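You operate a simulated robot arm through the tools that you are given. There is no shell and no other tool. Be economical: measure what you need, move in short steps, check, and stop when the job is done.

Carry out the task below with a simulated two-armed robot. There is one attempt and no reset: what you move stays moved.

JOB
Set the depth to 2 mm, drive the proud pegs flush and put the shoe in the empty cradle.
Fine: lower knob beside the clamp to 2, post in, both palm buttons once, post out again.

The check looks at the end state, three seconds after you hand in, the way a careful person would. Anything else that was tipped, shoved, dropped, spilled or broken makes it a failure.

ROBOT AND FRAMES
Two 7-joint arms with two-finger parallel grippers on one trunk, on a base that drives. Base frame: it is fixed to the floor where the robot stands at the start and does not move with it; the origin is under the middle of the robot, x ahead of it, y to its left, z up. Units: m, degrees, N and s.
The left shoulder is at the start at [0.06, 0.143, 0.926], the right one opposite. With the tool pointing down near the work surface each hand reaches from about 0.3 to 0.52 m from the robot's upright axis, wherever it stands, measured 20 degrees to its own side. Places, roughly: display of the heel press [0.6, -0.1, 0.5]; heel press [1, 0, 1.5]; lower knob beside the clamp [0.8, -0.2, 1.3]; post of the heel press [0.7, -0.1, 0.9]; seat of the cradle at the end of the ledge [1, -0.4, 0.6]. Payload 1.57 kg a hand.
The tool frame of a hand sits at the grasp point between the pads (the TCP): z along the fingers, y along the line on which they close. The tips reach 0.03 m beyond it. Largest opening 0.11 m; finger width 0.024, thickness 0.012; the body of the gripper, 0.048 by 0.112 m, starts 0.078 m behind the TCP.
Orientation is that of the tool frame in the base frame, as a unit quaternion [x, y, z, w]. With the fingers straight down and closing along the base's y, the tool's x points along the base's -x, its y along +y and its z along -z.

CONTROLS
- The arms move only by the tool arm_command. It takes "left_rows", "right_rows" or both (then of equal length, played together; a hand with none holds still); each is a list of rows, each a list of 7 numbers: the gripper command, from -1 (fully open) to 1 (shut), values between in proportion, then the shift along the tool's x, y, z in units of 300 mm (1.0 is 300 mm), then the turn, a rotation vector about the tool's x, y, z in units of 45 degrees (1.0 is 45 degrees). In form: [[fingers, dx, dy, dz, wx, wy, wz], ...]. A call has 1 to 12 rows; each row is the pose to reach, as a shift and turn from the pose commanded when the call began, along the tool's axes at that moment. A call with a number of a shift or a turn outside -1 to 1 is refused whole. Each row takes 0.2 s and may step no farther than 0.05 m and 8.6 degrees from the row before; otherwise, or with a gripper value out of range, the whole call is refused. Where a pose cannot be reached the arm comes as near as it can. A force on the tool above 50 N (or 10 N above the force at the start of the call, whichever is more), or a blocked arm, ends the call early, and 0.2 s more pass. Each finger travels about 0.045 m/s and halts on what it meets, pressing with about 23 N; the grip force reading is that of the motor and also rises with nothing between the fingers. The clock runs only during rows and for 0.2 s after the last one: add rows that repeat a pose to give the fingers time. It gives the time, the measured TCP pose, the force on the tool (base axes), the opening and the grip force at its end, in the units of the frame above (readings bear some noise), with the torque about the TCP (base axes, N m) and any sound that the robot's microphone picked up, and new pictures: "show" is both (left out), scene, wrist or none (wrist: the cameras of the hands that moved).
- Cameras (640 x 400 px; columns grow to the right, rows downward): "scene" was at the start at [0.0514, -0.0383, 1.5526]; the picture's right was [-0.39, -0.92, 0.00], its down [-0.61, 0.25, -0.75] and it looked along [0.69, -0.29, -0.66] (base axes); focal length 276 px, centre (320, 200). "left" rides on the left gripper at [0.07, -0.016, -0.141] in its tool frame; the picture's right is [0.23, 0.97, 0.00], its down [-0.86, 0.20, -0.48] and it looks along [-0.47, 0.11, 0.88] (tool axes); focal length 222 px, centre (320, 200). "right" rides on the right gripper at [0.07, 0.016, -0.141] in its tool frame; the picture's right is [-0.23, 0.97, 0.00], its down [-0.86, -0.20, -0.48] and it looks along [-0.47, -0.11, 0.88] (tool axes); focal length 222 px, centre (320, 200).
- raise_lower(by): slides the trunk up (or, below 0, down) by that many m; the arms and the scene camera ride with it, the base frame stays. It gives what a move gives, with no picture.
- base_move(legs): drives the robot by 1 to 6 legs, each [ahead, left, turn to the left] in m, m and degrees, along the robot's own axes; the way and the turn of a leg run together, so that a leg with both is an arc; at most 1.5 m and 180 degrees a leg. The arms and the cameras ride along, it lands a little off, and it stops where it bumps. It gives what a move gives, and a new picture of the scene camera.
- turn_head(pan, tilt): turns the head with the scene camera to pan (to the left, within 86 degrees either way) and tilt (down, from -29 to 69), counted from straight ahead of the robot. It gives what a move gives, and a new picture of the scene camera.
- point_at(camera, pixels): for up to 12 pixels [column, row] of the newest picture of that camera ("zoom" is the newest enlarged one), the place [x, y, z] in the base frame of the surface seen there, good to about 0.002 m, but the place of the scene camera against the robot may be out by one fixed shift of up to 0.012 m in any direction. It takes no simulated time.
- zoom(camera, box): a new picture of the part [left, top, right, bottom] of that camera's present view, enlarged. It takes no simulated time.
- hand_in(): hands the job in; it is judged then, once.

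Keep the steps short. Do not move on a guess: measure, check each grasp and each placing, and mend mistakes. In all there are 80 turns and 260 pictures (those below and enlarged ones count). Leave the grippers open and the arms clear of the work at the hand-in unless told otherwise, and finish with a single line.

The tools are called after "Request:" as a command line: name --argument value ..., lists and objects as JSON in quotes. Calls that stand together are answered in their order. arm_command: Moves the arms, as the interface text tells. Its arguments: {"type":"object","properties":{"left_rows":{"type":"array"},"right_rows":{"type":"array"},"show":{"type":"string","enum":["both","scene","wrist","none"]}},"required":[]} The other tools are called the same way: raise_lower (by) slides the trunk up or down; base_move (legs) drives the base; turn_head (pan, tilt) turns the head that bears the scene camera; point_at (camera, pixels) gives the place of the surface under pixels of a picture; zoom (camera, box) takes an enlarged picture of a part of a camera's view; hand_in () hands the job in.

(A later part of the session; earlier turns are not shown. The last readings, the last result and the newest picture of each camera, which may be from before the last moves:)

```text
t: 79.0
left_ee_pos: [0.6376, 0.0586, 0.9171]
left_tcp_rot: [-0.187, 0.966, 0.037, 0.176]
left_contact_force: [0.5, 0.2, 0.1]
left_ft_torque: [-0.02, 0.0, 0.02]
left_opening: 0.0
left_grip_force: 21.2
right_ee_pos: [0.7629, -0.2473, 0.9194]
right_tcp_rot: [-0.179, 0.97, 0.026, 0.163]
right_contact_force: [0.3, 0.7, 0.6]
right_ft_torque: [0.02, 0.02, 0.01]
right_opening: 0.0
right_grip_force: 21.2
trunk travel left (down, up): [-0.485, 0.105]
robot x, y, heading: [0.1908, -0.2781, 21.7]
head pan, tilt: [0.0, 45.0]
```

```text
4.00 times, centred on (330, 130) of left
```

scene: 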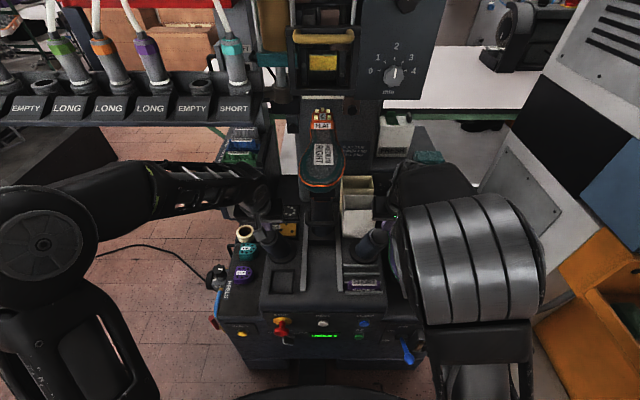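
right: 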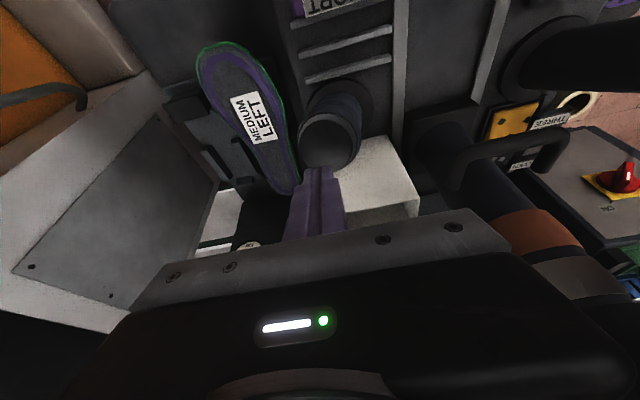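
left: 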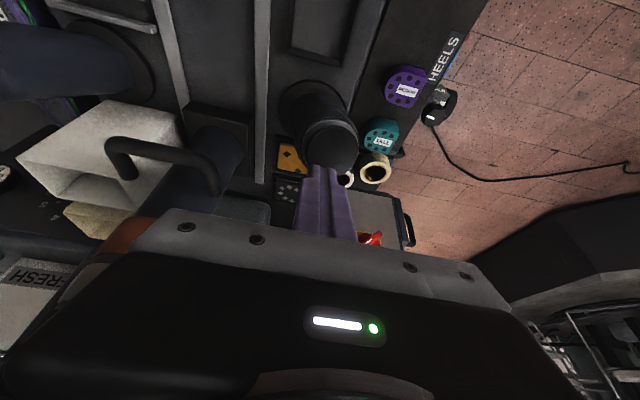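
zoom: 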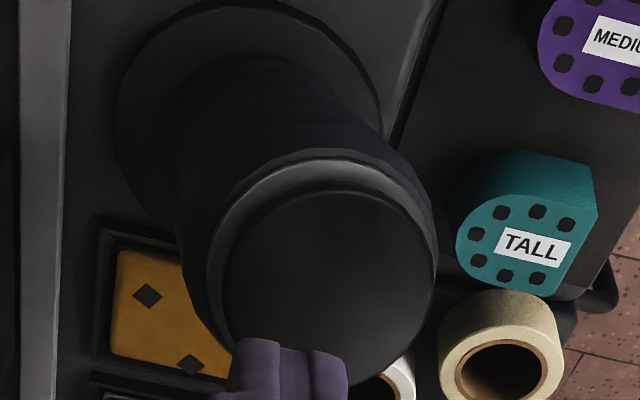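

The caps tilt back toward the robot, so pushing along the 20°-tilted tool axis suits. Shift the tips back ~11/17 mm over the cap centres and approach to about 9 mm off.

Request:
arm_command --left_rows '[[1, 0.037, 0.015, 0, 0, 0, 0], [1, 0.037, 0.015, 0.04, 0, 0, 0], [1, 0.037, 0.015, 0.08, 0, 0, 0], [1, 0.037, 0.015, 0.08, 0, 0, 0]]' --right_rows '[[1, 0.055, 0.03, 0, 0, 0, 0], [1, 0.055, 0.03, 0.04, 0, 0, 0], [1, 0.055, 0.03, 0.08, 0, 0, 0], [1, 0.055, 0.03, 0.08, 0, 0, 0]]' --show "wrist"

Request:
zoom --camera "right" --box '[270, 80, 390, 180]'

Request:
zoom --camera "left" --box '[270, 80, 390, 180]'

```text
t: 80.0
left_ee_pos: [0.6323, 0.0646, 0.8899]
left_tcp_rot: [-0.186, 0.966, 0.037, 0.176]
left_contact_force: [0.6, -0.3, 0.1]
left_ft_torque: [0.01, -0.01, -0.05]
left_opening: 0.0001
left_grip_force: 21.0
right_ee_pos: [0.7528, -0.2422, 0.891]
right_tcp_rot: [-0.178, 0.97, 0.026, 0.164]
right_contact_force: [0.3, 0.0, -0.1]
right_ft_torque: [-0.03, -0.02, 0.01]
right_opening: 0.0
right_grip_force: 21.3
trunk travel left (down, up): [-0.485, 0.105]
robot x, y, heading: [0.1913, -0.2784, 21.7]
head pan, tilt: [0.0, 45.0]
```

right: 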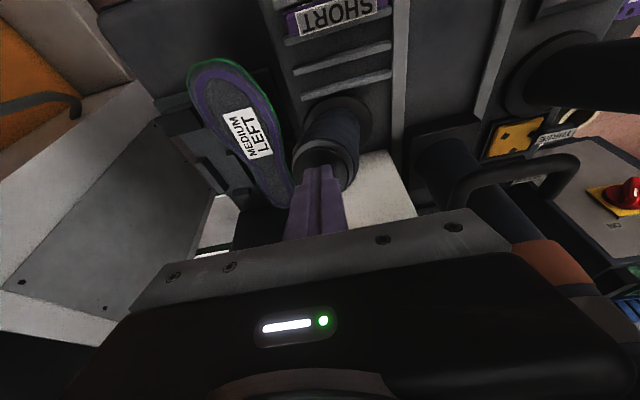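
left: 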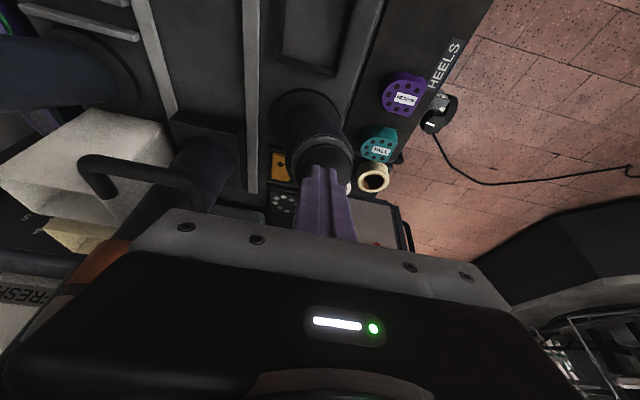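

```text
4.00 times, centred on (330, 130) of right
```

zoom: 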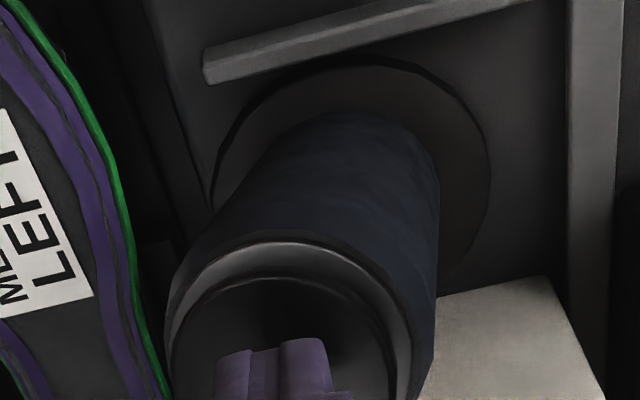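

```text
4.00 times, centred on (330, 130) of left
```

zoom: 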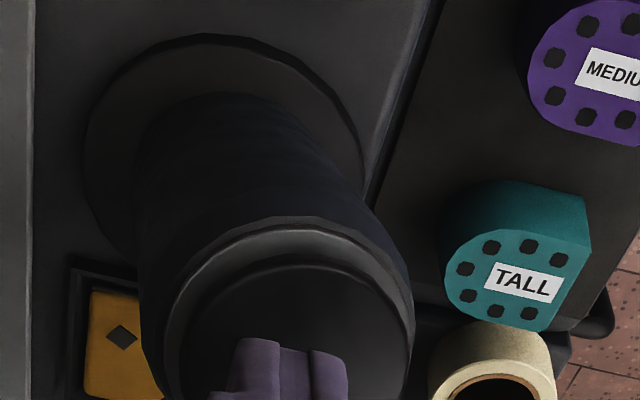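

Both tips are over the caps. Press both together along the tool axis and hold.

Request:
arm_command --left_rows '[[1, 0, 0, 0.02, 0, 0, 0], [1, 0, 0, 0.035, 0, 0, 0], [1, 0, 0, 0.045, 0, 0, 0], [1, 0, 0, 0.055, 0, 0, 0], [1, 0, 0, 0.065, 0, 0, 0], [1, 0, 0, 0.065, 0, 0, 0]]' --right_rows '[[1, 0, 0, 0.02, 0, 0, 0], [1, 0, 0, 0.035, 0, 0, 0], [1, 0, 0, 0.045, 0, 0, 0], [1, 0, 0, 0.055, 0, 0, 0], [1, 0, 0, 0.065, 0, 0, 0], [1, 0, 0, 0.065, 0, 0, 0]]' --show "scene"

Request:
zoom --camera "scene" --box '[260, 40, 400, 200]'

```text
t: 81.4
left_ee_pos: [0.6397, 0.0644, 0.8765]
left_tcp_rot: [-0.186, 0.966, 0.038, 0.176]
left_contact_force: [-4.0, -1.2, 13.1]
left_ft_torque: [-0.15, 0.04, -0.05]
left_opening: 0.0001
left_grip_force: 21.1
right_ee_pos: [0.757, -0.2395, 0.874]
right_tcp_rot: [-0.179, 0.97, 0.027, 0.165]
right_contact_force: [-0.7, -1.3, 9.6]
right_ft_torque: [0.05, 0.05, 0.04]
right_opening: 0.0
right_grip_force: 21.3
trunk travel left (down, up): [-0.485, 0.105]
robot x, y, heading: [0.1913, -0.2773, 21.8]
head pan, tilt: [0.0, 45.0]
heard: click, click
```

scene: 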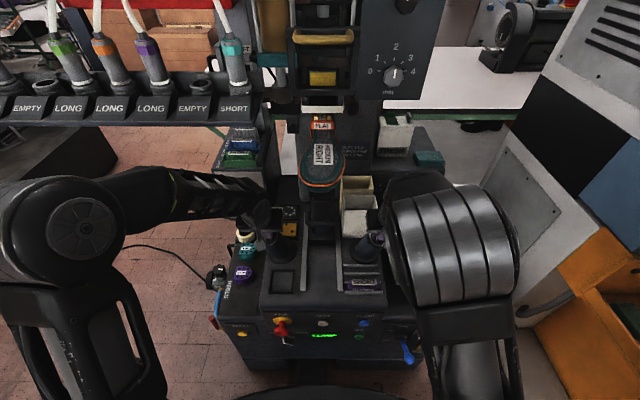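

```text
2.50 times, centred on (330, 120) of scene
```

zoom: 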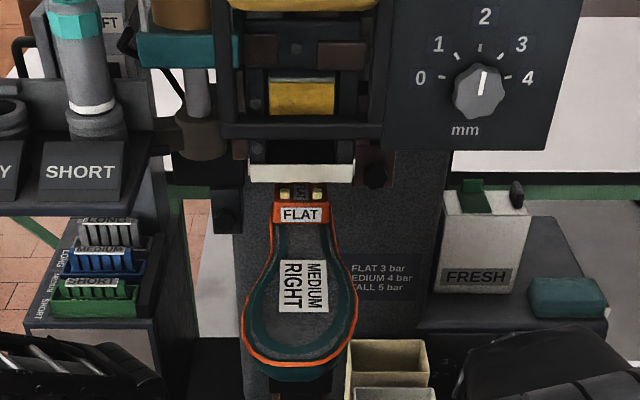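

Two clicks; the platen is coming down and the display changed. Hold for the cycle.

Request:
arm_command --left_rows '[[1, 0, 0, 0, 0, 0, 0], [1, 0, 0, 0, 0, 0, 0], [1, 0, 0, 0, 0, 0, 0], [1, 0, 0, 0, 0, 0, 0], [1, 0, 0, 0, 0, 0, 0], [1, 0, 0, 0, 0, 0, 0], [1, 0, 0, 0, 0, 0, 0], [1, 0, 0, 0, 0, 0, 0]]' --right_rows '[[1, 0, 0, 0, 0, 0, 0], [1, 0, 0, 0, 0, 0, 0], [1, 0, 0, 0, 0, 0, 0], [1, 0, 0, 0, 0, 0, 0], [1, 0, 0, 0, 0, 0, 0], [1, 0, 0, 0, 0, 0, 0], [1, 0, 0, 0, 0, 0, 0], [1, 0, 0, 0, 0, 0, 0]]' --show "scene"

Request:
zoom --camera "scene" --box '[260, 40, 400, 200]'

Request:
zoom --camera "scene" --box '[260, 310, 400, 350]'

```text
t: 83.2
left_ee_pos: [0.6394, 0.0647, 0.8745]
left_tcp_rot: [-0.187, 0.966, 0.037, 0.176]
left_contact_force: [-3.4, 0.5, 14.0]
left_ft_torque: [-0.02, 0.04, -0.04]
left_opening: 0.0
left_grip_force: 21.3
right_ee_pos: [0.7569, -0.2412, 0.8741]
right_tcp_rot: [-0.179, 0.969, 0.027, 0.165]
right_contact_force: [-1.6, -3.3, 8.9]
right_ft_torque: [0.01, 0.08, 0.02]
right_opening: 0.0
right_grip_force: 21.2
trunk travel left (down, up): [-0.485, 0.105]
robot x, y, heading: [0.1935, -0.2741, 21.9]
head pan, tilt: [0.0, 45.0]
```

scene: 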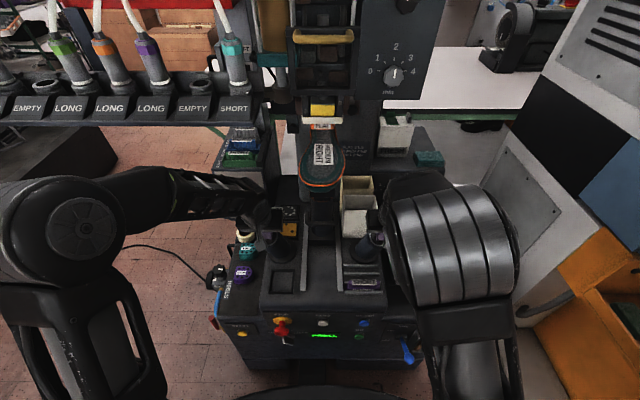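

```text
2.50 times, centred on (330, 120) of scene
```

zoom: 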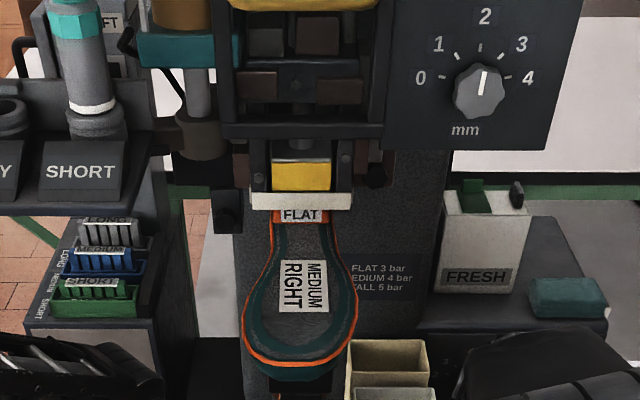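

```text
4.57 times, centred on (330, 330) of scene
```

zoom: 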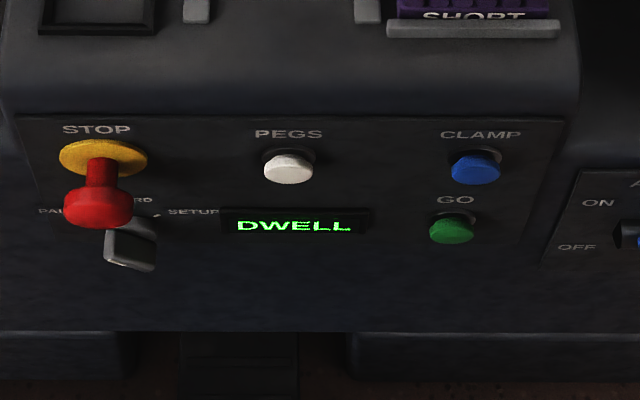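

DWELL: pegs being pressed. Keep holding until it lifts.

Request:
arm_command --left_rows '[[1, 0, 0, 0, 0, 0, 0], [1, 0, 0, 0, 0, 0, 0], [1, 0, 0, 0, 0, 0, 0], [1, 0, 0, 0, 0, 0, 0], [1, 0, 0, 0, 0, 0, 0], [1, 0, 0, 0, 0, 0, 0], [1, 0, 0, 0, 0, 0, 0], [1, 0, 0, 0, 0, 0, 0], [1, 0, 0, 0, 0, 0, 0], [1, 0, 0, 0, 0, 0, 0]]' --right_rows '[[1, 0, 0, 0, 0, 0, 0], [1, 0, 0, 0, 0, 0, 0], [1, 0, 0, 0, 0, 0, 0], [1, 0, 0, 0, 0, 0, 0], [1, 0, 0, 0, 0, 0, 0], [1, 0, 0, 0, 0, 0, 0], [1, 0, 0, 0, 0, 0, 0], [1, 0, 0, 0, 0, 0, 0], [1, 0, 0, 0, 0, 0, 0], [1, 0, 0, 0, 0, 0, 0]]' --show "scene"

Request:
zoom --camera "scene" --box '[260, 40, 400, 200]'

Request:
zoom --camera "scene" --box '[260, 310, 400, 350]'

```text
t: 85.4
left_ee_pos: [0.6406, 0.0651, 0.8754]
left_tcp_rot: [-0.187, 0.966, 0.038, 0.176]
left_contact_force: [-5.2, 1.6, 12.9]
left_ft_torque: [-0.09, 0.13, -0.05]
left_opening: 0.0
left_grip_force: 21.2
right_ee_pos: [0.757, -0.2398, 0.8742]
right_tcp_rot: [-0.179, 0.97, 0.027, 0.166]
right_contact_force: [-1.4, -2.4, 8.7]
right_ft_torque: [0.01, 0.07, 0.06]
right_opening: 0.0001
right_grip_force: 22.1
trunk travel left (down, up): [-0.485, 0.105]
robot x, y, heading: [0.1891, -0.2777, 22.1]
head pan, tilt: [0.0, 45.0]
```

scene: 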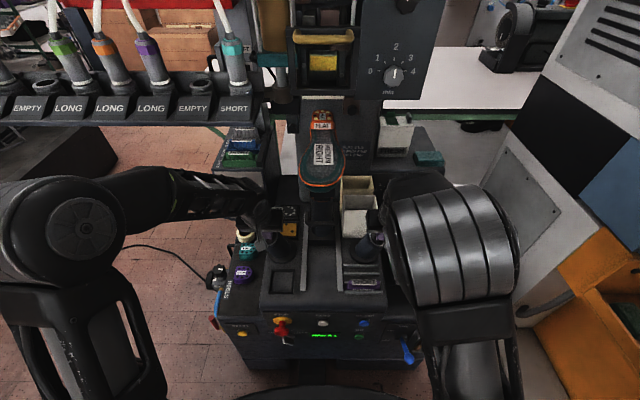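

```text
2.50 times, centred on (330, 120) of scene
```

zoom: 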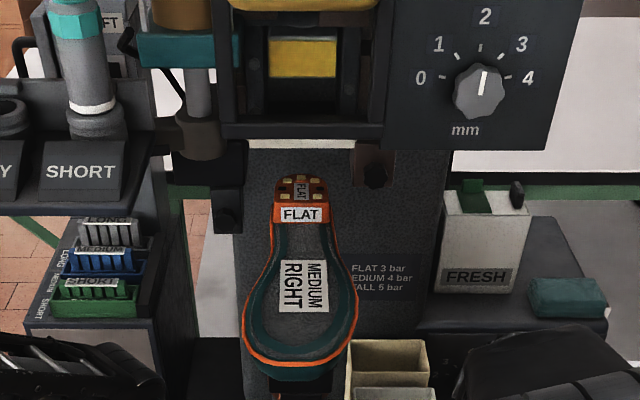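

```text
4.57 times, centred on (330, 330) of scene
```

zoom: 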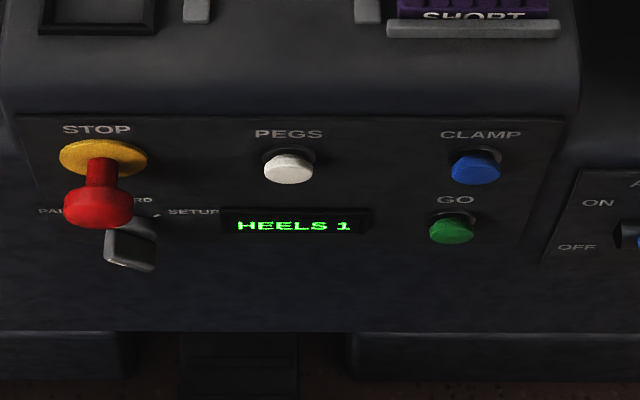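

HEELS 1, platen up, pegs look flush. Release both buttons, back the base away, then return the right hand to the horizontal pose (reverse of the earlier path), left hand out to the side.

Request:
arm_command --left_rows '[[1, 0, 0, -0.05, 0, 0, 0], [1, 0, 0, -0.1, 0, 0, 0], [1, 0, 0, -0.15, 0, 0, 0]]' --right_rows '[[1, 0, 0, -0.05, 0, 0, 0], [1, 0, 0, -0.1, 0, 0, 0], [1, 0, 0, -0.15, 0, 0, 0]]' --show "none"

Request:
base_move --legs '[[-0.36, 0, 0]]'

Request:
arm_command --left_rows '[[1, 0.01, 0, -0.07, 0, 0.08, 0], [1, 0.02, 0, -0.14, 0, 0.15, 0], [1, 0.03, 0, -0.21, 0, 0.22, 0], [1, 0.04, 0, -0.28, 0, 0.3, 0], [1, 0.05, 0, -0.35, 0, 0.37, 0], [1, 0.05, 0, -0.38, 0, 0.45, 0]]' --right_rows '[[1, 0.01, 0, -0.07, 0, 0.08, 0], [1, 0.02, 0, -0.14, 0, 0.15, 0], [1, 0.03, 0, -0.21, 0, 0.22, 0], [1, 0.05, 0, -0.28, 0, 0.3, 0], [1, 0.06, 0, -0.35, 0, 0.37, 0], [1, 0.073, 0, -0.38, 0, 0.43, 0]]' --show "none"

Request:
arm_command --left_rows '[[1, 0, 0.08, 0, 0, 0, 0], [1, 0, 0.16, 0, 0, 0, 0], [1, 0, 0.24, 0, 0, 0, 0], [1, 0, 0.32, 0, 0, 0, 0], [1, 0, 0.4, 0, 0, 0, 0], [1, 0, 0.48, 0, 0, 0, 0], [1, 0, 0.56, 0, 0, 0, 0], [1, 0, 0.63, 0, 0, 0, 0], [1, 0, 0.63, 0, 0, 0, 0]]' --right_rows '[[1, -0.05, 0, -0.033, 0.096, -0.096, -0.096], [1, -0.1, 0, -0.067, 0.193, -0.193, -0.193], [0, -0.15, 0, -0.1, 0.289, -0.289, -0.289], [-0.5, -0.2, 0, -0.133, 0.385, -0.385, -0.385], [-0.5, -0.25, 0, -0.167, 0.48, -0.48, -0.48], [-0.5, -0.3, 0, -0.2, 0.577, -0.577, -0.577], [-0.5, -0.35, 0, -0.233, 0.674, -0.674, -0.674], [-0.5, -0.4, 0, -0.267, 0.77, -0.77, -0.77], [-0.5, -0.4, 0, -0.267, 0.77, -0.77, -0.77]]' --show "scene"

Request:
zoom --camera "scene" --box '[280, 20, 400, 140]'

```text
t: 86.2
left_ee_pos: [0.6269, 0.059, 0.9155]
left_tcp_rot: [-0.187, 0.966, 0.037, 0.175]
left_contact_force: [-0.8, -0.1, -0.2]
left_ft_torque: [-0.02, -0.03, 0.01]
left_opening: 0.0
left_grip_force: 21.2
right_ee_pos: [0.7446, -0.2437, 0.9158]
right_tcp_rot: [-0.179, 0.97, 0.027, 0.164]
right_contact_force: [0.2, 0.5, -0.1]
right_ft_torque: [0.02, 0.0, -0.03]
right_opening: 0.0001
right_grip_force: 21.4
trunk travel left (down, up): [-0.485, 0.105]
robot x, y, heading: [0.1897, -0.2793, 22.0]
head pan, tilt: [0.0, 45.0]
```

```text
t: 88.5
left_ee_pos: [0.2957, -0.0738, 0.9158]
left_tcp_rot: [-0.188, 0.966, 0.038, 0.176]
left_contact_force: [-0.5, 0.1, 0.3]
left_ft_torque: [0.0, -0.03, 0.04]
left_opening: 0.0
left_grip_force: 21.2
right_ee_pos: [0.4155, -0.3784, 0.916]
right_tcp_rot: [-0.179, 0.969, 0.027, 0.166]
right_contact_force: [1.1, -0.1, -0.5]
right_ft_torque: [-0.05, 0.01, -0.01]
right_opening: 0.0
right_grip_force: 20.9
trunk travel left (down, up): [-0.485, 0.105]
robot x, y, heading: [-0.1397, -0.4111, 21.9]
head pan, tilt: [0.0, 45.0]
```

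scene: 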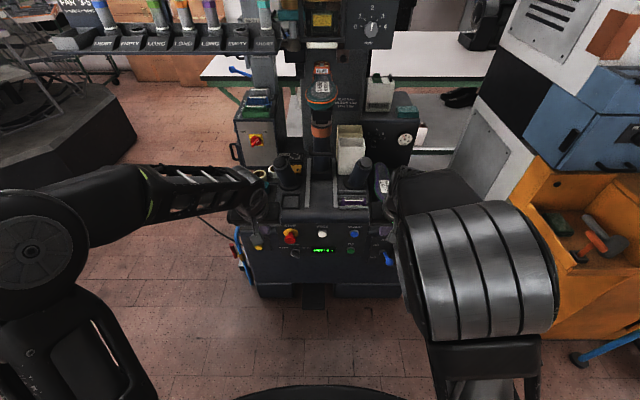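

```text
t: 89.9
left_ee_pos: [0.2462, -0.0942, 1.0178]
left_tcp_rot: [-0.191, 0.982, 0.004, 0.003]
left_contact_force: [-0.6, -0.5, 0.1]
left_ft_torque: [-0.01, 0.0, -0.01]
left_opening: 0.0002
left_grip_force: 21.1
right_ee_pos: [0.3617, -0.3973, 1.0165]
right_tcp_rot: [-0.181, 0.983, -0.004, -0.002]
right_contact_force: [0.8, -1.4, -0.7]
right_ft_torque: [-0.01, 0.01, 0.02]
right_opening: 0.0
right_grip_force: 21.3
trunk travel left (down, up): [-0.485, 0.105]
robot x, y, heading: [-0.1409, -0.4131, 22.0]
head pan, tilt: [0.0, 45.0]
```

```text
t: 91.9
left_ee_pos: [0.175, 0.08, 1.0185]
left_tcp_rot: [-0.191, 0.982, 0.003, 0.002]
left_contact_force: [0.7, 0.0, 0.6]
left_ft_torque: [0.03, 0.01, 0.0]
left_opening: 0.0003
left_grip_force: 21.4
right_ee_pos: [0.473, -0.3546, 1.0969]
right_tcp_rot: [-0.443, 0.798, -0.236, 0.335]
right_contact_force: [1.0, -0.4, -0.2]
right_ft_torque: [-0.02, 0.02, -0.01]
right_opening: 0.0825
right_grip_force: 0.0
trunk travel left (down, up): [-0.485, 0.105]
robot x, y, heading: [-0.1366, -0.414, 22.1]
head pan, tilt: [0.0, 45.0]
```

scene: 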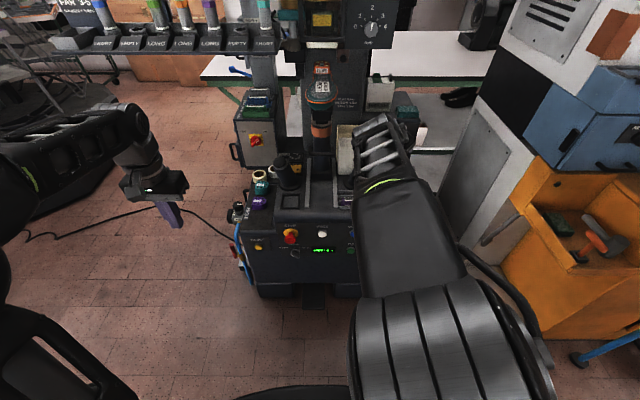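

```text
3.33 times, centred on (340, 80) of scene
```

zoom: 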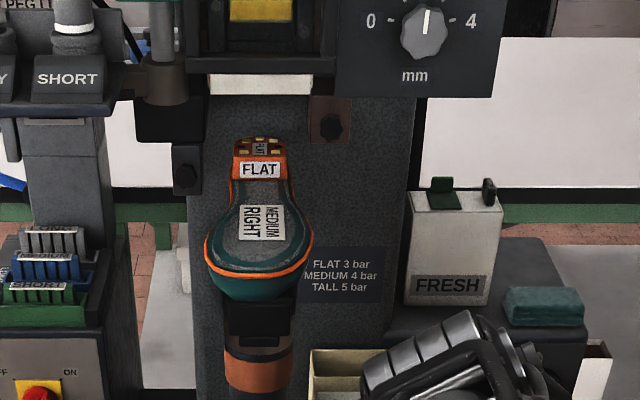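

Pegs are flush. Finish the right hand's turn to horizontal and lower the trunk 0.24 m to handle height.

Request:
arm_command --right_rows '[[-0.5, -0.08, 0.03, 0.008, 0.096, -0.096, -0.096], [-0.5, -0.16, 0.06, 0.016, 0.193, -0.193, -0.193], [-0.5, -0.24, 0.09, 0.024, 0.289, -0.289, -0.289], [-0.5, -0.32, 0.12, 0.032, 0.385, -0.385, -0.385], [-0.5, -0.4, 0.15, 0.04, 0.48, -0.48, -0.48], [-0.5, -0.48, 0.18, 0.048, 0.577, -0.577, -0.577], [-0.5, -0.56, 0.21, 0.056, 0.674, -0.674, -0.674], [-0.5, -0.642, 0.239, 0.065, 0.77, -0.77, -0.77], [-0.5, -0.642, 0.239, 0.065, 0.77, -0.77, -0.77]]' --show "none"

Request:
raise_lower --by -0.24

Request:
turn_head --pan 8 --tilt 28

Request:
arm_command --right_rows '[[-0.5, 0, 0, 0, 0, 0, 0]]' --show "wrist"

```text
t: 93.9
left_ee_pos: [0.1743, 0.08, 1.0192]
left_tcp_rot: [-0.19, 0.982, 0.004, 0.003]
left_contact_force: [-0.2, 0.2, -0.7]
left_ft_torque: [-0.01, 0.01, -0.01]
left_opening: 0.0
left_grip_force: 21.5
right_ee_pos: [0.5226, -0.1506, 1.0976]
right_tcp_rot: [0.585, -0.399, 0.403, -0.58]
right_contact_force: [0.6, 0.4, -0.2]
right_ft_torque: [0.0, 0.02, -0.02]
right_opening: 0.0826
right_grip_force: 0.1
trunk travel left (down, up): [-0.485, 0.105]
robot x, y, heading: [-0.139, -0.4103, 21.9]
head pan, tilt: [0.0, 45.0]
```

```text
t: 96.4
left_ee_pos: [0.1747, 0.0807, 0.7788]
left_tcp_rot: [-0.191, 0.982, 0.004, 0.003]
left_contact_force: [1.3, 0.5, -0.6]
left_ft_torque: [0.0, -0.01, 0.03]
left_opening: 0.0
left_grip_force: 21.2
right_ee_pos: [0.523, -0.1518, 0.8582]
right_tcp_rot: [0.585, -0.399, 0.402, -0.58]
right_contact_force: [-1.3, 0.1, -0.1]
right_ft_torque: [0.03, 0.0, -0.02]
right_opening: 0.0824
right_grip_force: 0.1
trunk travel left (down, up): [-0.245, 0.345]
robot x, y, heading: [-0.141, -0.4107, 22.3]
head pan, tilt: [0.0, 45.0]
```

```text
t: 97.2
left_ee_pos: [0.1755, 0.0824, 0.7776]
left_tcp_rot: [-0.192, 0.981, 0.003, 0.003]
left_contact_force: [0.5, 0.3, 0.4]
left_ft_torque: [-0.03, -0.01, -0.01]
left_opening: 0.0002
left_grip_force: 21.2
right_ee_pos: [0.5231, -0.1502, 0.8586]
right_tcp_rot: [0.584, -0.399, 0.402, -0.581]
right_contact_force: [-0.4, 0.0, -0.6]
right_ft_torque: [0.0, -0.03, -0.02]
right_opening: 0.0825
right_grip_force: 0.0
trunk travel left (down, up): [-0.245, 0.345]
robot x, y, heading: [-0.1399, -0.4119, 22.2]
head pan, tilt: [8.0, 28.0]
```

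scene: 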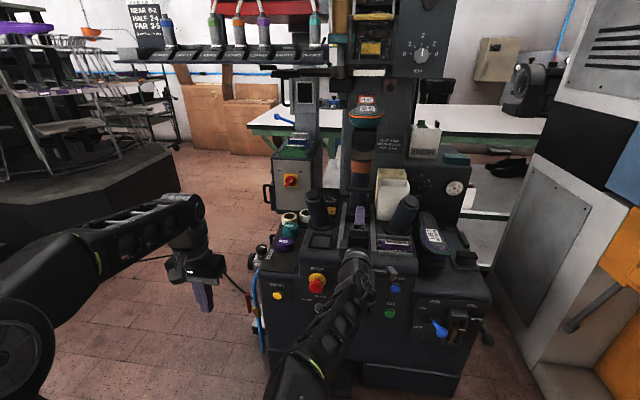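

```text
t: 97.6
left_ee_pos: [0.1755, 0.0796, 0.777]
left_tcp_rot: [-0.191, 0.981, 0.004, 0.003]
left_contact_force: [0.1, -0.6, 0.4]
left_ft_torque: [-0.01, -0.03, 0.01]
left_opening: 0.0
left_grip_force: 21.5
right_ee_pos: [0.5217, -0.1515, 0.8584]
right_tcp_rot: [0.584, -0.4, 0.402, -0.581]
right_contact_force: [0.1, 0.9, 0.3]
right_ft_torque: [-0.02, -0.01, 0.0]
right_opening: 0.0824
right_grip_force: 0.0
trunk travel left (down, up): [-0.245, 0.345]
robot x, y, heading: [-0.1408, -0.4138, 22.0]
head pan, tilt: [8.0, 28.0]
```

right: 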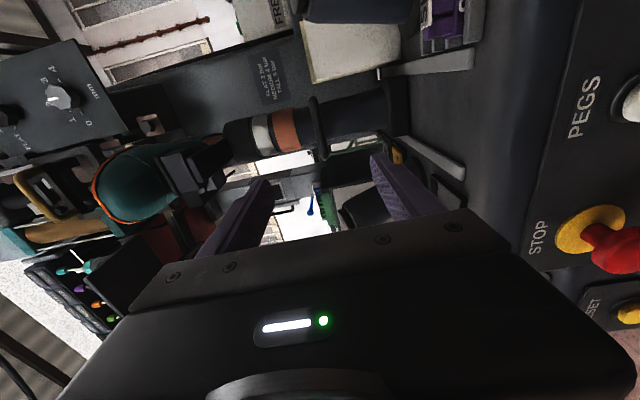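

The hand is at the same height and line as before. Measure the bar in its new place.

Request:
point_at --camera "right" --pixels '[[317, 130], [313, 110], [323, 152], [314, 120], [319, 140]]'

```text
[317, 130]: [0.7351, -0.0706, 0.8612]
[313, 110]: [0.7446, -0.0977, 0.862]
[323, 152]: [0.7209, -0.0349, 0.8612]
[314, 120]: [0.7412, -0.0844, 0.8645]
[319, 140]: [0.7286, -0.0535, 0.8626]
```

Bar front is at u≈0.657 (slightly sprung back from the stop). Drive ahead 0.23 m, then close.

Request:
base_move --legs '[[0.23, 0, 0]]'

Request:
arm_command --right_rows '[[-0.5, 0, 0, 0, 0, 0, 0]]' --show "wrist"

Request:
point_at --camera "right" --pixels '[[310, 150], [305, 150], [315, 150], [310, 170]]'

```text
t: 99.3
left_ee_pos: [0.3901, 0.1662, 0.7791]
left_tcp_rot: [-0.19, 0.982, 0.004, 0.003]
left_contact_force: [0.5, -0.1, 0.1]
left_ft_torque: [-0.02, -0.03, 0.01]
left_opening: 0.0001
left_grip_force: 21.4
right_ee_pos: [0.7352, -0.0679, 0.8577]
right_tcp_rot: [0.585, -0.4, 0.403, -0.579]
right_contact_force: [-0.1, 0.3, -0.1]
right_ft_torque: [0.01, -0.01, -0.01]
right_opening: 0.0825
right_grip_force: 0.0
trunk travel left (down, up): [-0.245, 0.345]
robot x, y, heading: [0.07, -0.3248, 21.9]
head pan, tilt: [8.0, 28.0]
```

scene: 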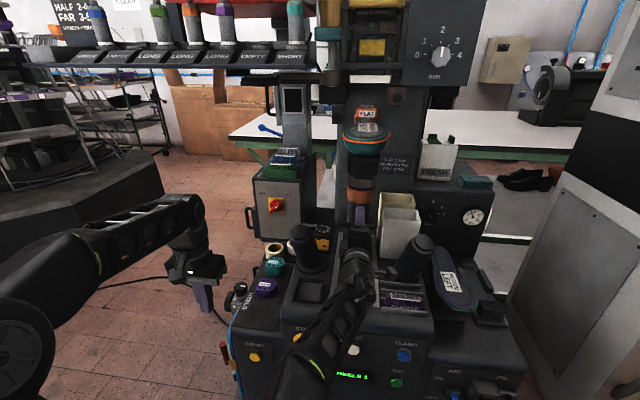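

```text
t: 99.8
left_ee_pos: [0.3903, 0.1657, 0.779]
left_tcp_rot: [-0.19, 0.982, 0.004, 0.003]
left_contact_force: [-0.4, 0.3, -0.1]
left_ft_torque: [-0.01, -0.03, -0.01]
left_opening: 0.0001
left_grip_force: 21.4
right_ee_pos: [0.7361, -0.0678, 0.8598]
right_tcp_rot: [0.584, -0.401, 0.403, -0.579]
right_contact_force: [-0.7, -0.6, 0.3]
right_ft_torque: [-0.02, 0.0, 0.01]
right_opening: 0.0825
right_grip_force: 0.0
trunk travel left (down, up): [-0.245, 0.345]
robot x, y, heading: [0.0744, -0.3223, 21.6]
head pan, tilt: [8.0, 28.0]
```

right: 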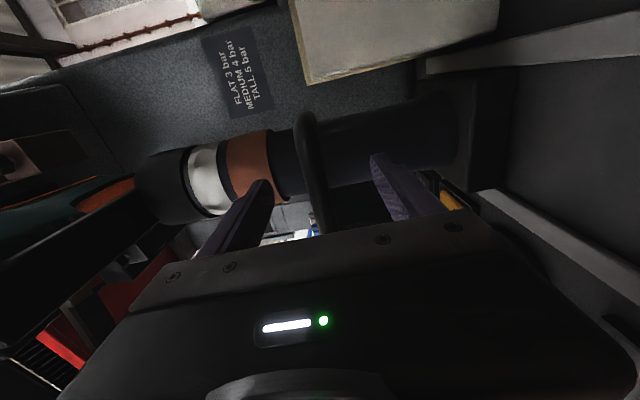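

```text
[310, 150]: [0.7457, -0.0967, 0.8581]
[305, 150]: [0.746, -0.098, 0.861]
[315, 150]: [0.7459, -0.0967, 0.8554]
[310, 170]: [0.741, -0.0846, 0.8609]
```

Bar is between the fingers. Advance 5 mm, close, then pull the post out by driving back 0.15 m.

Request:
arm_command --right_rows '[[-0.5, 0, 0, 0.017, 0, 0, 0], [0.3, 0, 0, 0.017, 0, 0, 0], [0.3, 0, 0, 0.017, 0, 0, 0], [0.7, 0, 0, 0.017, 0, 0, 0], [1, 0, 0, 0.017, 0, 0, 0], [1, 0, 0, 0.017, 0, 0, 0], [1, 0, 0, 0.017, 0, 0, 0]]' --show "none"

Request:
base_move --legs '[[-0.05, 0, 0]]'

Request:
base_move --legs '[[-0.09, 0, 0]]'

```text
t: 101.3
left_ee_pos: [0.3892, 0.1663, 0.7793]
left_tcp_rot: [-0.19, 0.982, 0.004, 0.003]
left_contact_force: [0.4, -0.3, -0.7]
left_ft_torque: [-0.01, 0.04, 0.01]
left_opening: 0.0
left_grip_force: 21.0
right_ee_pos: [0.7417, -0.0648, 0.8591]
right_tcp_rot: [0.584, -0.4, 0.403, -0.58]
right_contact_force: [2.5, 0.0, 6.2]
right_ft_torque: [0.51, 0.2, -0.03]
right_opening: 0.0159
right_grip_force: 31.3
trunk travel left (down, up): [-0.245, 0.345]
robot x, y, heading: [0.0734, -0.323, 21.9]
head pan, tilt: [8.0, 28.0]
```

```text
t: 102.3
left_ee_pos: [0.343, 0.1471, 0.7794]
left_tcp_rot: [-0.19, 0.982, 0.004, 0.003]
left_contact_force: [0.2, 0.5, 0.0]
left_ft_torque: [-0.01, -0.02, 0.02]
left_opening: 0.0
left_grip_force: 21.7
right_ee_pos: [0.6934, -0.0829, 0.8602]
right_tcp_rot: [0.584, -0.4, 0.403, -0.579]
right_contact_force: [-1.1, -0.9, 8.5]
right_ft_torque: [0.57, 0.21, -0.06]
right_opening: 0.0157
right_grip_force: 31.3
trunk travel left (down, up): [-0.245, 0.345]
robot x, y, heading: [0.0286, -0.3424, 21.8]
head pan, tilt: [8.0, 28.0]
```

scene: 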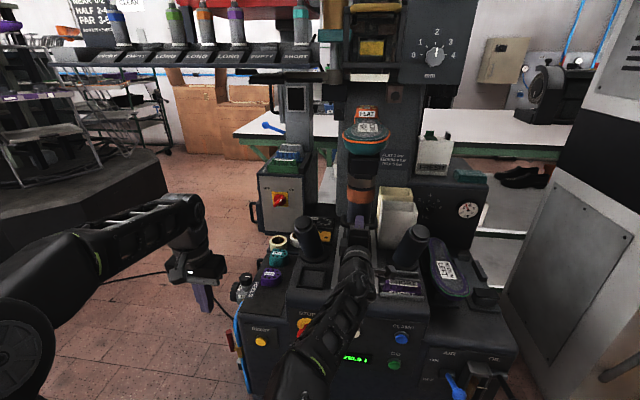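

```text
t: 103.4
left_ee_pos: [0.2591, 0.1141, 0.7781]
left_tcp_rot: [-0.189, 0.982, 0.004, 0.003]
left_contact_force: [-0.2, 0.2, 0.8]
left_ft_torque: [0.01, 0.01, 0.01]
left_opening: 0.0001
left_grip_force: 21.2
right_ee_pos: [0.6117, -0.1171, 0.8597]
right_tcp_rot: [0.583, -0.4, 0.404, -0.58]
right_contact_force: [-1.1, -2.0, 5.5]
right_ft_torque: [0.51, 0.24, -0.15]
right_opening: 0.0157
right_grip_force: 30.6
trunk travel left (down, up): [-0.245, 0.345]
robot x, y, heading: [-0.0536, -0.3754, 21.6]
head pan, tilt: [8.0, 28.0]
```

scene: 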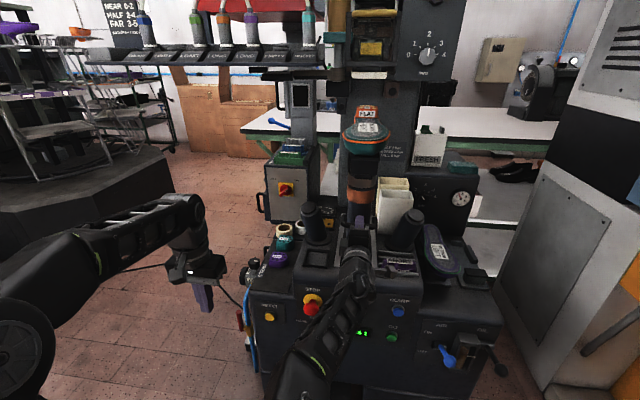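

31 mm remain to the original place. Pull on with the arm until it meets the outer stop.

Request:
arm_command --right_rows '[[1, 0, 0, -0.03, 0, 0, 0], [1, 0, 0, -0.06, 0, 0, 0], [1, 0, 0, -0.09, 0, 0, 0], [1, 0, 0, -0.12, 0, 0, 0], [1, 0, 0, -0.14, 0, 0, 0], [1, 0, 0, -0.14, 0, 0, 0]]' --show "none"

```text
t: 104.8
left_ee_pos: [0.2615, 0.1152, 0.7778]
left_tcp_rot: [-0.19, 0.982, 0.003, 0.002]
left_contact_force: [0.2, 0.4, -0.3]
left_ft_torque: [0.01, 0.01, 0.02]
left_opening: 0.0
left_grip_force: 21.5
right_ee_pos: [0.5734, -0.1311, 0.8601]
right_tcp_rot: [0.583, -0.4, 0.403, -0.58]
right_contact_force: [19.1, 5.9, 8.6]
right_ft_torque: [0.53, 0.11, -0.01]
right_opening: 0.016
right_grip_force: 31.8
trunk travel left (down, up): [-0.245, 0.345]
robot x, y, heading: [-0.054, -0.3779, 21.3]
head pan, tilt: [8.0, 28.0]
```

The post is at the outer stop (force rises to 19 N). Relax, open, back away, raise the trunk, and return the right hand to pointing down.

Request:
arm_command --right_rows '[[1, 0, 0, 0.025, 0, 0, 0], [-0.5, 0, 0, 0.025, 0, 0, 0], [-0.5, 0, 0, 0.025, 0, 0, 0], [-0.5, 0, 0, 0.025, 0, 0, 0], [-0.5, 0, 0, 0.025, 0, 0, 0], [-0.5, 0, 0, 0.025, 0, 0, 0]]' --show "none"

Request:
base_move --legs '[[-0.25, 0, 0]]'

Request:
raise_lower --by 0.33

Request:
arm_command --right_rows '[[-1, 0.07, 0, -0.03, -0.096, 0.096, 0.096], [-1, 0.14, 0, -0.06, -0.193, 0.193, 0.193], [-1, 0.21, 0, -0.09, -0.289, 0.289, 0.289], [-1, 0.28, 0, -0.12, -0.385, 0.385, 0.385], [-1, 0.35, 0, -0.15, -0.48, 0.48, 0.48], [-1, 0.42, 0, -0.18, -0.577, 0.577, 0.577], [-1, 0.49, 0, -0.2, -0.674, 0.674, 0.674], [-1, 0.56, 0, -0.23, -0.77, 0.77, 0.77], [-1, 0.56, 0, -0.23, -0.77, 0.77, 0.77]]' --show "none"

Request:
turn_head --pan 0 --tilt 35

```text
t: 106.2
left_ee_pos: [0.2599, 0.1151, 0.7784]
left_tcp_rot: [-0.19, 0.982, 0.004, 0.003]
left_contact_force: [0.6, -0.6, 0.0]
left_ft_torque: [0.02, -0.01, -0.01]
left_opening: 0.0001
left_grip_force: 21.6
right_ee_pos: [0.5785, -0.128, 0.8604]
right_tcp_rot: [0.584, -0.4, 0.403, -0.58]
right_contact_force: [0.2, -0.1, -1.1]
right_ft_torque: [0.0, -0.01, 0.01]
right_opening: 0.0823
right_grip_force: 0.0
trunk travel left (down, up): [-0.245, 0.345]
robot x, y, heading: [-0.0571, -0.3742, 21.9]
head pan, tilt: [8.0, 28.0]
```

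```text
t: 108.0
left_ee_pos: [0.0277, 0.0202, 0.7779]
left_tcp_rot: [-0.19, 0.982, 0.003, 0.003]
left_contact_force: [-0.1, 0.1, 0.2]
left_ft_torque: [0.04, -0.02, 0.01]
left_opening: 0.0001
left_grip_force: 21.7
right_ee_pos: [0.3483, -0.222, 0.8596]
right_tcp_rot: [0.584, -0.4, 0.404, -0.58]
right_contact_force: [-0.2, -0.2, -0.2]
right_ft_torque: [0.01, -0.03, -0.03]
right_opening: 0.0826
right_grip_force: 0.0
trunk travel left (down, up): [-0.245, 0.345]
robot x, y, heading: [-0.2856, -0.4733, 21.8]
head pan, tilt: [8.0, 28.0]
```

scene: 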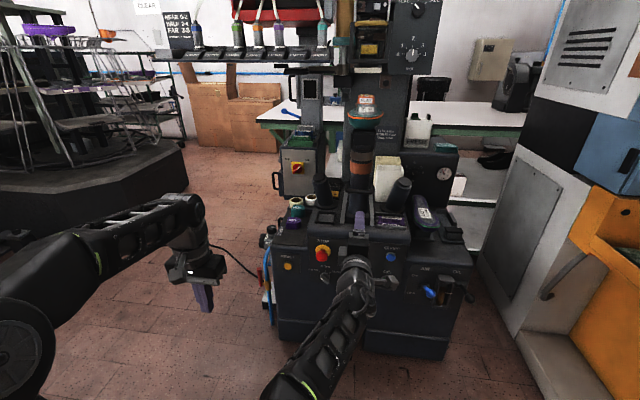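

```text
t: 111.2
left_ee_pos: [0.0291, 0.0211, 1.108]
left_tcp_rot: [-0.19, 0.982, 0.004, 0.002]
left_contact_force: [0.0, 0.1, 1.0]
left_ft_torque: [-0.03, 0.02, 0.0]
left_opening: 0.0001
left_grip_force: 21.9
right_ee_pos: [0.3485, -0.2216, 1.1901]
right_tcp_rot: [0.583, -0.401, 0.404, -0.579]
right_contact_force: [0.8, 0.1, 0.0]
right_ft_torque: [0.02, 0.03, 0.01]
right_opening: 0.0825
right_grip_force: 0.0
trunk travel left (down, up): [-0.575, 0.015]
robot x, y, heading: [-0.2836, -0.4698, 22.0]
head pan, tilt: [8.0, 28.0]
```

```text
t: 113.2
left_ee_pos: [0.028, 0.0204, 1.1082]
left_tcp_rot: [-0.19, 0.982, 0.004, 0.003]
left_contact_force: [0.5, -0.2, -0.8]
left_ft_torque: [-0.03, 0.0, -0.01]
left_opening: 0.0002
left_grip_force: 21.5
right_ee_pos: [0.3416, -0.4031, 1.1909]
right_tcp_rot: [-0.441, 0.799, -0.234, 0.334]
right_contact_force: [-0.2, -0.3, -0.1]
right_ft_torque: [0.02, 0.0, 0.0]
right_opening: 0.1101
right_grip_force: 0.1
trunk travel left (down, up): [-0.575, 0.015]
robot x, y, heading: [-0.2906, -0.4697, 21.5]
head pan, tilt: [8.0, 28.0]
```

```text
t: 113.9
left_ee_pos: [0.0271, 0.0201, 1.1081]
left_tcp_rot: [-0.19, 0.982, 0.004, 0.002]
left_contact_force: [-0.3, 0.6, 0.0]
left_ft_torque: [0.02, 0.02, 0.0]
left_opening: 0.0001
left_grip_force: 21.4
right_ee_pos: [0.3422, -0.4041, 1.1902]
right_tcp_rot: [-0.442, 0.799, -0.234, 0.334]
right_contact_force: [0.9, -0.3, -0.8]
right_ft_torque: [0.01, 0.03, -0.02]
right_opening: 0.1101
right_grip_force: 0.1
trunk travel left (down, up): [-0.575, 0.015]
robot x, y, heading: [-0.2882, -0.4696, 22.0]
head pan, tilt: [0.0, 35.0]
```

scene: 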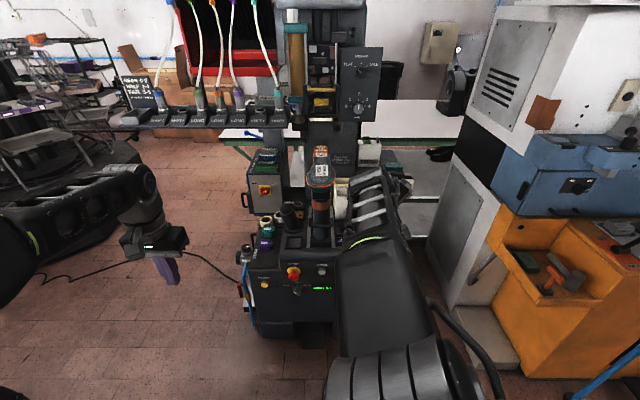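

Continue: turn the right hand to a 35°-forward-pitched, side-closing pose (needed later to reach the cradle), then view the shoe.

Request:
arm_command --right_rows '[[-1, 0.017, 0.008, -0.016, -0.063, 0.003, 0.117], [-1, 0.034, 0.016, -0.033, -0.127, 0.006, 0.235], [-1, 0.051, 0.024, -0.05, -0.19, 0.009, 0.353], [-1, 0.068, 0.032, -0.066, -0.254, 0.012, 0.47], [-1, 0.085, 0.04, -0.082, -0.317, 0.015, 0.588], [-1, 0.102, 0.048, -0.099, -0.381, 0.018, 0.706], [-1, 0.119, 0.056, -0.115, -0.444, 0.022, 0.823], [-1, 0.136, 0.065, -0.132, -0.508, 0.025, 0.941], [-1, 0.136, 0.065, -0.132, -0.508, 0.025, 0.941]]' --show "both"

Request:
zoom --camera "scene" --box '[280, 130, 360, 260]'

```text
t: 115.9
left_ee_pos: [0.0284, 0.0199, 1.1084]
left_tcp_rot: [-0.19, 0.982, 0.004, 0.003]
left_contact_force: [0.3, 0.2, 0.0]
left_ft_torque: [-0.02, 0.01, 0.03]
left_opening: 0.0
left_grip_force: 21.5
right_ee_pos: [0.2856, -0.4248, 1.1904]
right_tcp_rot: [-0.178, 0.937, 0.056, 0.296]
right_contact_force: [-0.6, 0.3, 0.6]
right_ft_torque: [0.0, 0.01, -0.01]
right_opening: 0.1097
right_grip_force: 0.1
trunk travel left (down, up): [-0.575, 0.015]
robot x, y, heading: [-0.287, -0.4698, 21.7]
head pan, tilt: [0.0, 35.0]
```

scene: 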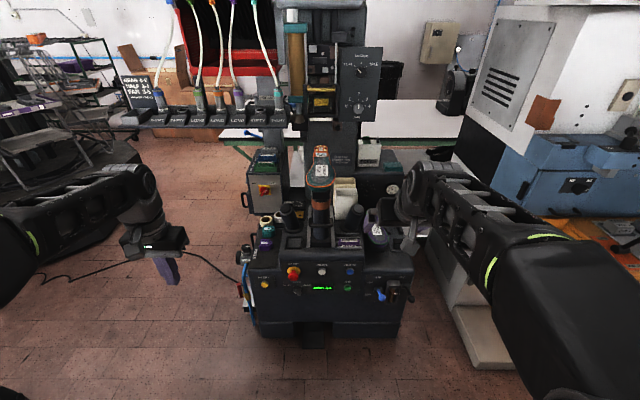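
right: 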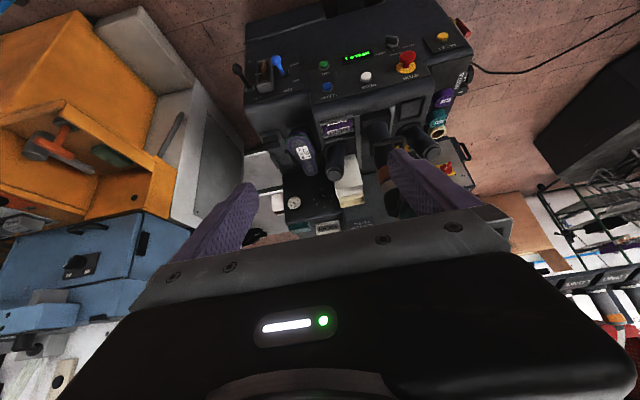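

```text
3.08 times, centred on (320, 195) of scene
```

zoom: 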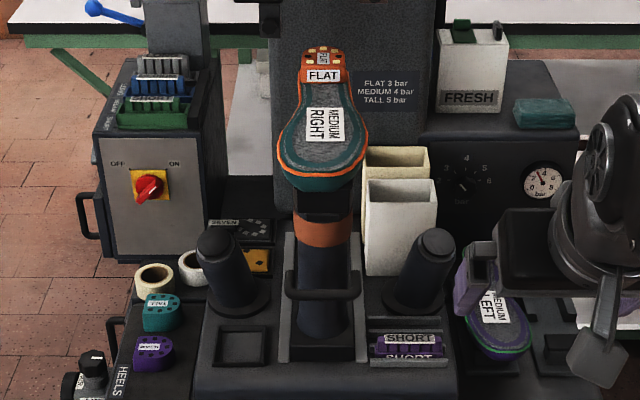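

Measure the shoe's outline on the post.

Request:
point_at --camera "zoom" --pixels '[[325, 172], [283, 145], [363, 147], [297, 118], [353, 118], [303, 88], [345, 88], [322, 50], [322, 65], [323, 120], [322, 187], [325, 205]]'

Request:
base_move --legs '[[0.2, -0.25, 0]]'

Request:
turn_head --pan 5 --tilt 48

Request:
zoom --camera "right" --box '[0, 0, 640, 400]'

```text
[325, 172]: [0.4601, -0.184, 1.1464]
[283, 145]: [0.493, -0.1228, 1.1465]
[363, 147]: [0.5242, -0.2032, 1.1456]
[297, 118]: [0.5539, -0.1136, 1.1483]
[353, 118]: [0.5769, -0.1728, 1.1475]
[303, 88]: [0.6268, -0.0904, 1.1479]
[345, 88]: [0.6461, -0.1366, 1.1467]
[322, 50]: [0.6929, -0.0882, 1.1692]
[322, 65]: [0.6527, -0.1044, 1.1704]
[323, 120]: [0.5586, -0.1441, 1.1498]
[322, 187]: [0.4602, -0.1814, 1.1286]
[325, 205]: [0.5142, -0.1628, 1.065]
```

```text
t: 118.1
left_ee_pos: [0.3047, -0.1377, 1.1095]
left_tcp_rot: [-0.194, 0.981, 0.004, 0.002]
left_contact_force: [-0.3, -0.1, -0.2]
left_ft_torque: [-0.01, 0.02, -0.02]
left_opening: 0.0
left_grip_force: 21.1
right_ee_pos: [0.5644, -0.5817, 1.1891]
right_tcp_rot: [-0.183, 0.936, 0.058, 0.296]
right_contact_force: [-0.5, 0.4, -0.2]
right_ft_torque: [-0.01, 0.0, 0.05]
right_opening: 0.1102
right_grip_force: 0.1
trunk travel left (down, up): [-0.575, 0.015]
robot x, y, heading: [-0.0058, -0.6302, 22.3]
head pan, tilt: [0.0, 35.0]
```

scene: 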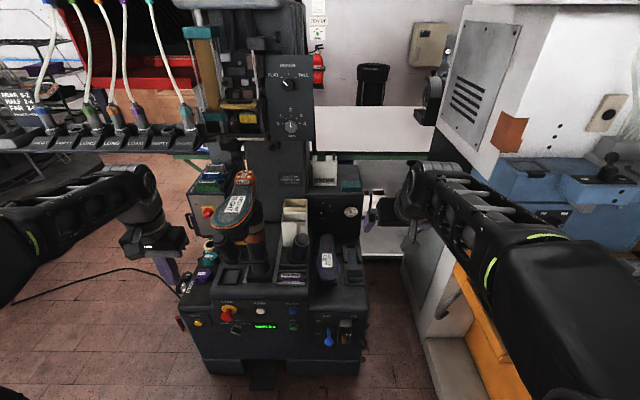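

```text
t: 118.8
left_ee_pos: [0.3042, -0.1368, 1.1083]
left_tcp_rot: [-0.192, 0.981, 0.004, 0.002]
left_contact_force: [0.8, 0.6, -0.9]
left_ft_torque: [-0.01, -0.01, -0.05]
left_opening: 0.0001
left_grip_force: 21.7
right_ee_pos: [0.5655, -0.5809, 1.191]
right_tcp_rot: [-0.182, 0.936, 0.057, 0.297]
right_contact_force: [-0.5, 0.6, 0.2]
right_ft_torque: [-0.02, -0.01, -0.01]
right_opening: 0.1099
right_grip_force: 0.0
trunk travel left (down, up): [-0.575, 0.015]
robot x, y, heading: [-0.0056, -0.6288, 22.4]
head pan, tilt: [5.0, 48.0]
```

scene: 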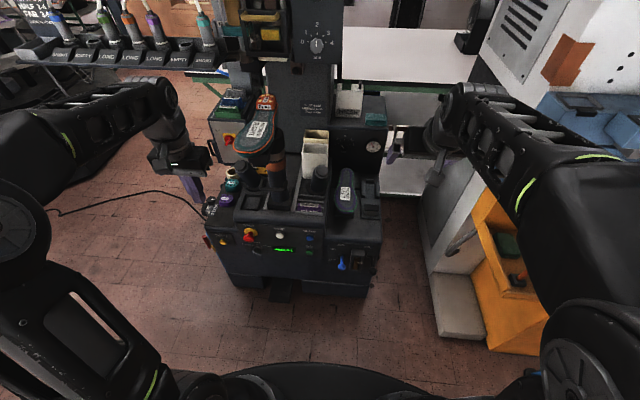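

```text
1.00 times, centred on (320, 200) of right (not enlarged: the box is as wide or as high as the picture)
```

zoom: 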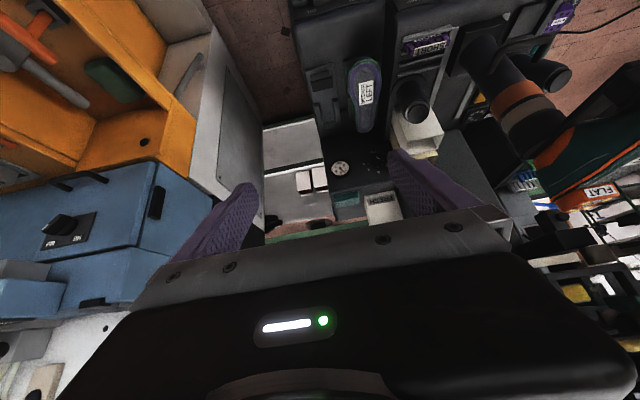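

Shoe: symmetric about v=−0.34, from u≈0.355 (toe) to 0.62 (heel), sole at z=1.147. Now view and measure the empty cradle.

Request:
zoom --camera "scene" --box '[325, 160, 405, 225]'

Request:
zoom --camera "right" --box '[285, 50, 405, 140]'

```text
6.15 times, centred on (365, 192) of scene
```

zoom: 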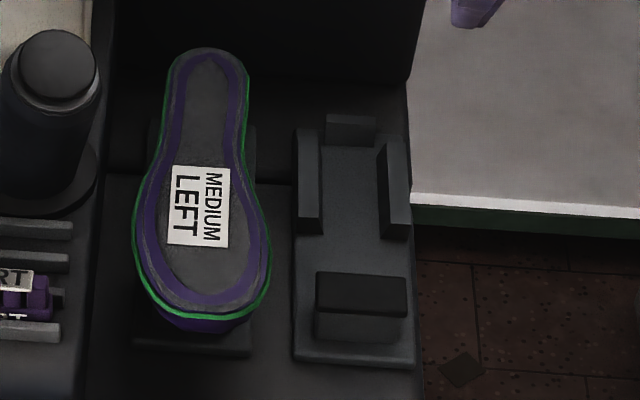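

```text
4.44 times, centred on (345, 95) of right
```

zoom: 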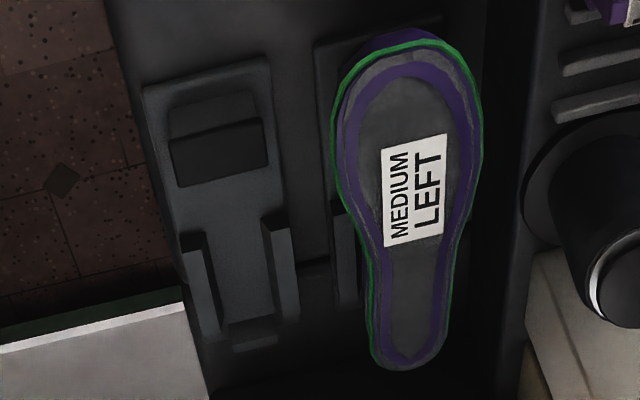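

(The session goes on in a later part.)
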